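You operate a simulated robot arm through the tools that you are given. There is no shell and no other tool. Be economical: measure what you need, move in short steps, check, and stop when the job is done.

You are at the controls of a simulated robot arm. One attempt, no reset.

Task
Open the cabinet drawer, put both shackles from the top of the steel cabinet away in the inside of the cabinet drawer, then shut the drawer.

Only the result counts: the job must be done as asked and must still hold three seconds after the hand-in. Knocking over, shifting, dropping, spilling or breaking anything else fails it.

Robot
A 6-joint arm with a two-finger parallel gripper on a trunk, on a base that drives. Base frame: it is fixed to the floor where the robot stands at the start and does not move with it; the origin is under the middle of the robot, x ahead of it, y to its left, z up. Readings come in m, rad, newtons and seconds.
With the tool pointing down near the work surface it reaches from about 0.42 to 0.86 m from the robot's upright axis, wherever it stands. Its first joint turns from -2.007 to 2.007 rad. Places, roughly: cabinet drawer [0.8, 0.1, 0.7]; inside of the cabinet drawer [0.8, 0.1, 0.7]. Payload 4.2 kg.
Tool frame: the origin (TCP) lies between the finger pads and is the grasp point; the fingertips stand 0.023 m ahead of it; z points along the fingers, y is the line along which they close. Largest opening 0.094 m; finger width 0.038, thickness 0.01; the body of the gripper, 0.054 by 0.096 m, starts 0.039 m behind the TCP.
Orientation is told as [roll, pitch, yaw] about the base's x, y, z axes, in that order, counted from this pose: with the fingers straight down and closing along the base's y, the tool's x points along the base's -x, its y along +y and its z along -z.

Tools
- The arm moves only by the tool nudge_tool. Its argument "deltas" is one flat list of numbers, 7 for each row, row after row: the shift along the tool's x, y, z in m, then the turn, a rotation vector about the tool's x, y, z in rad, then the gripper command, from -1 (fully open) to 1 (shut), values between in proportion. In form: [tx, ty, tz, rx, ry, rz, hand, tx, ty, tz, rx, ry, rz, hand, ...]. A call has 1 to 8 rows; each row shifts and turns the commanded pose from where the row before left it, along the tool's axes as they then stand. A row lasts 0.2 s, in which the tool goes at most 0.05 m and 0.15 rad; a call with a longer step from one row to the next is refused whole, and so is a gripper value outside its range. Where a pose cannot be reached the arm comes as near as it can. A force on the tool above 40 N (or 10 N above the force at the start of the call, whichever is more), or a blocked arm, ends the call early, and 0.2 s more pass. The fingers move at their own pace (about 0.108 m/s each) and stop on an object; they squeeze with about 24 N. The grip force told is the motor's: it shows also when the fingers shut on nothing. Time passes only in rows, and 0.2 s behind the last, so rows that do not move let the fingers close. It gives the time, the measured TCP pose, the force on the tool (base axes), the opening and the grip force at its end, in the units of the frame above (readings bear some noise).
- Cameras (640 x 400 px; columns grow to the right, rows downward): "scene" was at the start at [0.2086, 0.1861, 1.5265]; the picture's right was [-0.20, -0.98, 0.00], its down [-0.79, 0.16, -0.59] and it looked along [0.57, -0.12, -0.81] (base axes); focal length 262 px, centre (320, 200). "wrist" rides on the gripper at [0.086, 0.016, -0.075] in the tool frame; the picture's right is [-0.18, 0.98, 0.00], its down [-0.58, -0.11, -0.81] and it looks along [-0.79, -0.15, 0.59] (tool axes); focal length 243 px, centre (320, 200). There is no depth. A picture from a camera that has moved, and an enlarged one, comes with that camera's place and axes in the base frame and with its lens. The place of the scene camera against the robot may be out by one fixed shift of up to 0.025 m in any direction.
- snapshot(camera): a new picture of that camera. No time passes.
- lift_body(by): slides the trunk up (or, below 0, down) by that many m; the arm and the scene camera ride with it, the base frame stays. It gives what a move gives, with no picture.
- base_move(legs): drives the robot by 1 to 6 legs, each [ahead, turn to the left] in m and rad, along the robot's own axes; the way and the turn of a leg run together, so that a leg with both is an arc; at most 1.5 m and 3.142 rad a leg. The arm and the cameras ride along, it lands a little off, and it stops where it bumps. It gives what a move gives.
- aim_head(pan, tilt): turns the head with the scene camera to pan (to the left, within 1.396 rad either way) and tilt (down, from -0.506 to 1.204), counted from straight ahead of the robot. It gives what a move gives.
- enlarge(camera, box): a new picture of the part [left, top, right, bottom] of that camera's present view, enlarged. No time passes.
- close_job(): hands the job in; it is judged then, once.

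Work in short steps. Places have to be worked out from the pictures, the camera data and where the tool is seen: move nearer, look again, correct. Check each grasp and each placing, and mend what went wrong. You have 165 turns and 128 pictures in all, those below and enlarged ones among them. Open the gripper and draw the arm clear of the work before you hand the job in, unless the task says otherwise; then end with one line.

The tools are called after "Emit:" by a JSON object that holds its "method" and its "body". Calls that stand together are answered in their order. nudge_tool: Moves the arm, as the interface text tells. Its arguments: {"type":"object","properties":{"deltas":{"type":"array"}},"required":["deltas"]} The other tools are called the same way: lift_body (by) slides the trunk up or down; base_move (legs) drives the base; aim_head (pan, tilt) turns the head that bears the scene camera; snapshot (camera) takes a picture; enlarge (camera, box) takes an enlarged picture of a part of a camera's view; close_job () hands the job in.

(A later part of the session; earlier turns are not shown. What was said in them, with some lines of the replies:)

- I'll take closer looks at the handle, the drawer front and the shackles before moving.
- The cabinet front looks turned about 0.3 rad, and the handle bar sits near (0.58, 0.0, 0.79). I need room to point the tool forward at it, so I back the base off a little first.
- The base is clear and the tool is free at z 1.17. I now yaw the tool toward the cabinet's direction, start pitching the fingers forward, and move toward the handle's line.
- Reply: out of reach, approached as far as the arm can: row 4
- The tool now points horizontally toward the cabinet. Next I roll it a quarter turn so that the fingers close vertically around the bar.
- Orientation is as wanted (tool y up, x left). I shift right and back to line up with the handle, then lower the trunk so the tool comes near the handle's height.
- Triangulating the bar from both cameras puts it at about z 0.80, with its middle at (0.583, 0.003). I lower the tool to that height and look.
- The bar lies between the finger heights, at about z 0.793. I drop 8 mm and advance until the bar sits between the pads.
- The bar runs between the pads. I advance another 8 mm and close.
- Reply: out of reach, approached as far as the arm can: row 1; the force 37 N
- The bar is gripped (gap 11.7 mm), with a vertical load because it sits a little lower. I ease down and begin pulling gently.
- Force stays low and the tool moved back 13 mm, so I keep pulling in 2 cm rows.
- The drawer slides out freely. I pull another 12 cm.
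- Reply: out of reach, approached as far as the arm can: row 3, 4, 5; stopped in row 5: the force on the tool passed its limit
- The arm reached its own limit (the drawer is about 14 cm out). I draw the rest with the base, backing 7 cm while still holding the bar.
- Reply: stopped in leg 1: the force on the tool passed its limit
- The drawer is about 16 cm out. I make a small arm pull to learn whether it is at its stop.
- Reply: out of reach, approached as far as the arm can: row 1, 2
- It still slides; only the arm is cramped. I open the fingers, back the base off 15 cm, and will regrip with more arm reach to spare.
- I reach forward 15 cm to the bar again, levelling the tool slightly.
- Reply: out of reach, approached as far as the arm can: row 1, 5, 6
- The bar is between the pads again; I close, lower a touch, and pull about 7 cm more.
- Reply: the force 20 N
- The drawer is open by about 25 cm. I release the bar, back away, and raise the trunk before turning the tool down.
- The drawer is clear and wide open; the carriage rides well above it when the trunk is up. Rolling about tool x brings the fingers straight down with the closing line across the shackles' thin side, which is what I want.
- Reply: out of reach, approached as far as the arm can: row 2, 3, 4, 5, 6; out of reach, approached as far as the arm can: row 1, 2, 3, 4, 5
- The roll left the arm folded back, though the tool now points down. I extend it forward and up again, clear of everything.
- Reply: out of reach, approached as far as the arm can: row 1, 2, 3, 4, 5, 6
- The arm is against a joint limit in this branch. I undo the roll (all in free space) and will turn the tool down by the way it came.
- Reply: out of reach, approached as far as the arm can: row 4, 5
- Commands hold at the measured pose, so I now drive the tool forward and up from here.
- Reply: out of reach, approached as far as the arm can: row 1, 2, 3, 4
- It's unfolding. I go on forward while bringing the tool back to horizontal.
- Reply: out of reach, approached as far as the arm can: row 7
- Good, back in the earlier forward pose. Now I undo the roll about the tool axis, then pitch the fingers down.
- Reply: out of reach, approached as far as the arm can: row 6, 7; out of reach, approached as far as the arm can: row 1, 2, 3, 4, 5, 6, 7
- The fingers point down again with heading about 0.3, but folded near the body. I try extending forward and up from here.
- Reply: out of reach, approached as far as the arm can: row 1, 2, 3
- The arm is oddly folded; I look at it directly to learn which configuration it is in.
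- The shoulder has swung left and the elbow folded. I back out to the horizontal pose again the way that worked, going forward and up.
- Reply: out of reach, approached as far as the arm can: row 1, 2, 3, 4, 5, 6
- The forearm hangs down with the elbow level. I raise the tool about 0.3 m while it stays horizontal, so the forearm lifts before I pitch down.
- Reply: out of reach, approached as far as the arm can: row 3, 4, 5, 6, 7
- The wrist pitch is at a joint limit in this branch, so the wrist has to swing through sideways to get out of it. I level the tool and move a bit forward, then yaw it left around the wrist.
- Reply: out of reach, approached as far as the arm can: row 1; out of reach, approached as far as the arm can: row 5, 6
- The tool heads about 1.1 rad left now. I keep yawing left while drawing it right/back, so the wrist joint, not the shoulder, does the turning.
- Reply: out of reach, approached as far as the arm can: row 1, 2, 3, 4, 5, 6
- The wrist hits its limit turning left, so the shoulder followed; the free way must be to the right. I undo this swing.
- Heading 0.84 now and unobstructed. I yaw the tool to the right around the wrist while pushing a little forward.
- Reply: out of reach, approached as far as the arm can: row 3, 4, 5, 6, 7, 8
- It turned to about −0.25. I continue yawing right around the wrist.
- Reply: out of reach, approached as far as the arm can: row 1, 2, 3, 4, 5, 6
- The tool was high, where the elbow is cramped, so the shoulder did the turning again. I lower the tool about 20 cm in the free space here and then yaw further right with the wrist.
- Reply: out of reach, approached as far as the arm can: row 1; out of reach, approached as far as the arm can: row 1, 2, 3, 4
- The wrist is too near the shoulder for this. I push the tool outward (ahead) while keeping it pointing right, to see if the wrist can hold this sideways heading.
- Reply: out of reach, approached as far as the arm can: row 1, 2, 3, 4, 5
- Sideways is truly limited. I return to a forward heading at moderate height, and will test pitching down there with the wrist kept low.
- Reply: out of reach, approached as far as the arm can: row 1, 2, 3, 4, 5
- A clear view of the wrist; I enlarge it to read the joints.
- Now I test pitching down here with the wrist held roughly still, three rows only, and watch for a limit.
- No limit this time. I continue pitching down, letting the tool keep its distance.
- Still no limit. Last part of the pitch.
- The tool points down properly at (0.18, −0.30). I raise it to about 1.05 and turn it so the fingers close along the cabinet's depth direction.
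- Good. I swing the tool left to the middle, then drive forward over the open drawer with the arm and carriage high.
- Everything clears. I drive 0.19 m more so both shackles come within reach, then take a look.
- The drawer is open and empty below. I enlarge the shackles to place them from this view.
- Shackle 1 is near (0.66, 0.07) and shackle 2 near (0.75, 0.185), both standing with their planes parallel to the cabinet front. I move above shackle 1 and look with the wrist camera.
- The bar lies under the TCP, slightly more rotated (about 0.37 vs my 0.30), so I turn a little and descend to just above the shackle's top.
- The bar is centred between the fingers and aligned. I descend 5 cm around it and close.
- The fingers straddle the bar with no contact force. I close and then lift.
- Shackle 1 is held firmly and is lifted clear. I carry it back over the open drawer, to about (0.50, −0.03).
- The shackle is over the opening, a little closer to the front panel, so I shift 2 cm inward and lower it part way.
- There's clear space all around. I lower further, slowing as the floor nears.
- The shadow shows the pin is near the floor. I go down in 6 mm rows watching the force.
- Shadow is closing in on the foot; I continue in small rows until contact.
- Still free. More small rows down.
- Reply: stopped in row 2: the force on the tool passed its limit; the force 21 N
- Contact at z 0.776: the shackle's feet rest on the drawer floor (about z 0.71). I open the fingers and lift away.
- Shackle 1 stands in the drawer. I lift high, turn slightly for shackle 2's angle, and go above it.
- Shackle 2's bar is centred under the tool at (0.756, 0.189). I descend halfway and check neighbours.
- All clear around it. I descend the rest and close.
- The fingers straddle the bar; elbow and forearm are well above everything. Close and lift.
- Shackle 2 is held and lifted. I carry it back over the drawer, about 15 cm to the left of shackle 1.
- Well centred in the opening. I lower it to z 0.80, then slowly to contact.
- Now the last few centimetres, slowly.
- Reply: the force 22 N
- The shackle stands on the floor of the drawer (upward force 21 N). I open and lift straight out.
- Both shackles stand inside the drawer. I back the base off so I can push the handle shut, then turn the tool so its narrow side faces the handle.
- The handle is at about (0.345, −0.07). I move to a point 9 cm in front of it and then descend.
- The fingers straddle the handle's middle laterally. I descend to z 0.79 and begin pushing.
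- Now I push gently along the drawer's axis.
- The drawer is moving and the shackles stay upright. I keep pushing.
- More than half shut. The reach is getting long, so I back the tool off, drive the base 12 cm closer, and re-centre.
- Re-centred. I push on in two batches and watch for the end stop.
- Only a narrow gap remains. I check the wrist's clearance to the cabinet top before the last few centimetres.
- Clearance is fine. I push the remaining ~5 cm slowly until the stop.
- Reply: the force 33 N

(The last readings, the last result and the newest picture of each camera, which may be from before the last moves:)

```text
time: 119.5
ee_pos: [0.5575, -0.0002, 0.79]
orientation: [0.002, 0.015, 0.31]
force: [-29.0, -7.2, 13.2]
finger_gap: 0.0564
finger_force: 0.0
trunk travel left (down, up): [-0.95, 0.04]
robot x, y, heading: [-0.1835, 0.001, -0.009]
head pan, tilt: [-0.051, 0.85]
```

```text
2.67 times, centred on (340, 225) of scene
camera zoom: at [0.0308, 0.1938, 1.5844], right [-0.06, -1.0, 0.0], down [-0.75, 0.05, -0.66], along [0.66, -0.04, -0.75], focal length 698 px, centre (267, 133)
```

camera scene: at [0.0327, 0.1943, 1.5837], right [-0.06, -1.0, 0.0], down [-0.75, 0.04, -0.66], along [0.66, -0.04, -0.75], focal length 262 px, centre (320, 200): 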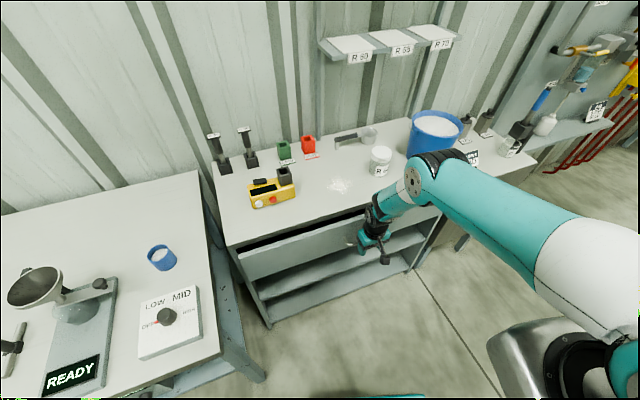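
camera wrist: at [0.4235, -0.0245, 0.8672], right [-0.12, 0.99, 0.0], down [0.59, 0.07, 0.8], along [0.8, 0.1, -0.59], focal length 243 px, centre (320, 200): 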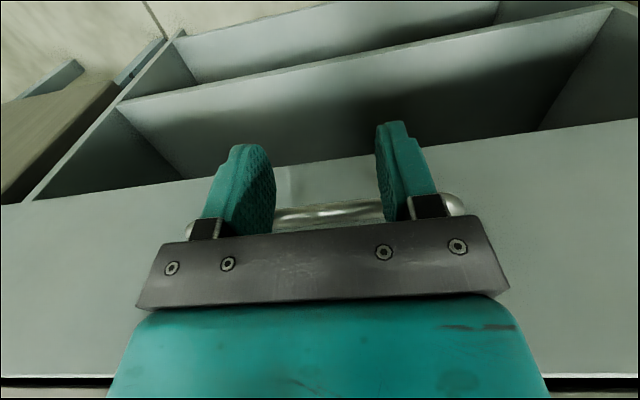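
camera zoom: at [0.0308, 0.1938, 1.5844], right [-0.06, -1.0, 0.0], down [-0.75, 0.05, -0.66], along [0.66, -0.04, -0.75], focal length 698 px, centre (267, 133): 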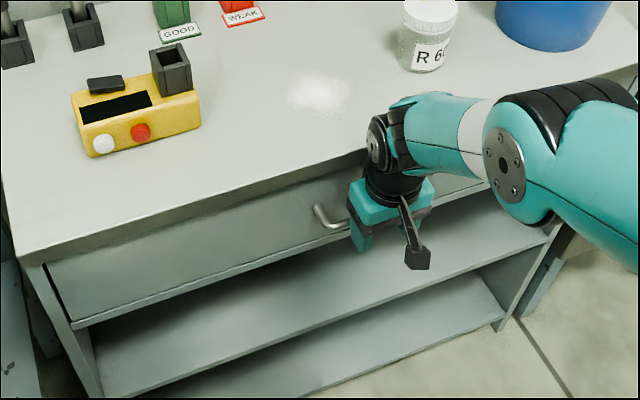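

A 29 N counterforce at exactly the closed position: the drawer is shut. I back the tool off, raise it, and look.

Emit:
{"method": "nudge_tool", "body": {"deltas": [0.02, 0, 0, 0, 0, 0, -0.2, 0.04, 0, 0, 0, 0, 0, -0.2, 0.04, 0, 0, 0, 0, 0, -0.2, 0.02, 0, -0.03, 0, 0, 0, -0.2, 0, 0, -0.045, 0, 0, 0, -0.4, 0, 0, -0.045, 0, 0, 0, -0.6, 0, 0, -0.045, 0, 0, 0, -0.8, 0, 0, -0.045, 0, 0, 0, -1]}}

Emit:
{"method": "base_move", "body": {"legs": [[-0.15, 0]]}}

Emit:
{"method": "snapshot", "body": {"camera": "scene"}}

```text
time: 121.3
ee_pos: [0.4496, -0.0309, 1.0018]
orientation: [-0.001, 0.005, 0.308]
force: [1.0, -0.7, 0.7]
finger_gap: 0.094
finger_force: 0.2
trunk travel left (down, up): [-0.95, 0.04]
robot x, y, heading: [-0.1872, 0.0015, -0.01]
head pan, tilt: [-0.051, 0.85]
```

```text
time: 122.7
ee_pos: [0.2986, -0.0289, 1.0014]
orientation: [0.0, 0.004, 0.312]
force: [-0.5, 0.6, -0.1]
finger_gap: 0.0938
finger_force: 0.1
trunk travel left (down, up): [-0.95, 0.04]
robot x, y, heading: [-0.3302, 0.0014, -0.011]
head pan, tilt: [-0.051, 0.85]
```

```text
23 pictures are left
camera scene: at [-0.1168, 0.1959, 1.5837], right [-0.06, -1.0, 0.0], down [-0.75, 0.04, -0.66], along [0.66, -0.04, -0.75], focal length 262 px, centre (320, 200)
```

scene: 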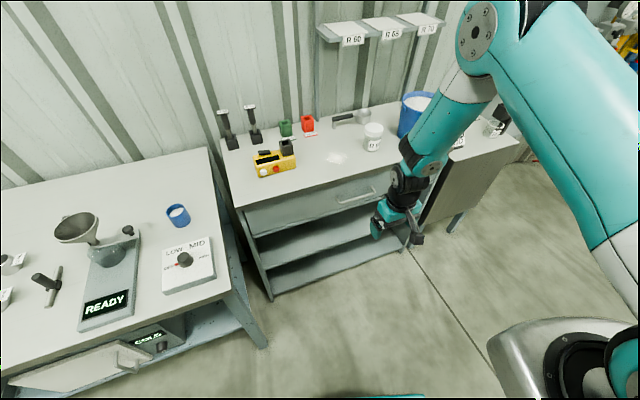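

Emit:
{"method": "enlarge", "body": {"camera": "scene", "box": [220, 130, 420, 255]}}

```text
3.20 times, centred on (320, 192) of scene
camera zoom: at [-0.1168, 0.1959, 1.5837], right [-0.06, -1.0, 0.0], down [-0.75, 0.04, -0.66], along [0.66, -0.04, -0.75], focal length 838 px, centre (320, 224)
```

zoom: 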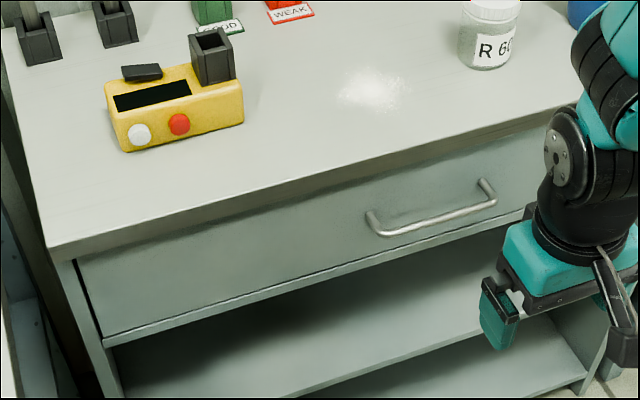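

The drawer is shut flush, nothing else on the cabinet has moved, and the gripper is open and clear of the work. I hand the job in.

Emit:
{"method": "close_job", "body": {}}

```text
The job is handed in.
```

I opened the drawer, stood both shackles on its floor, and pushed it shut to the stop; the job is handed in with the gripper open and clear of the cabinet.
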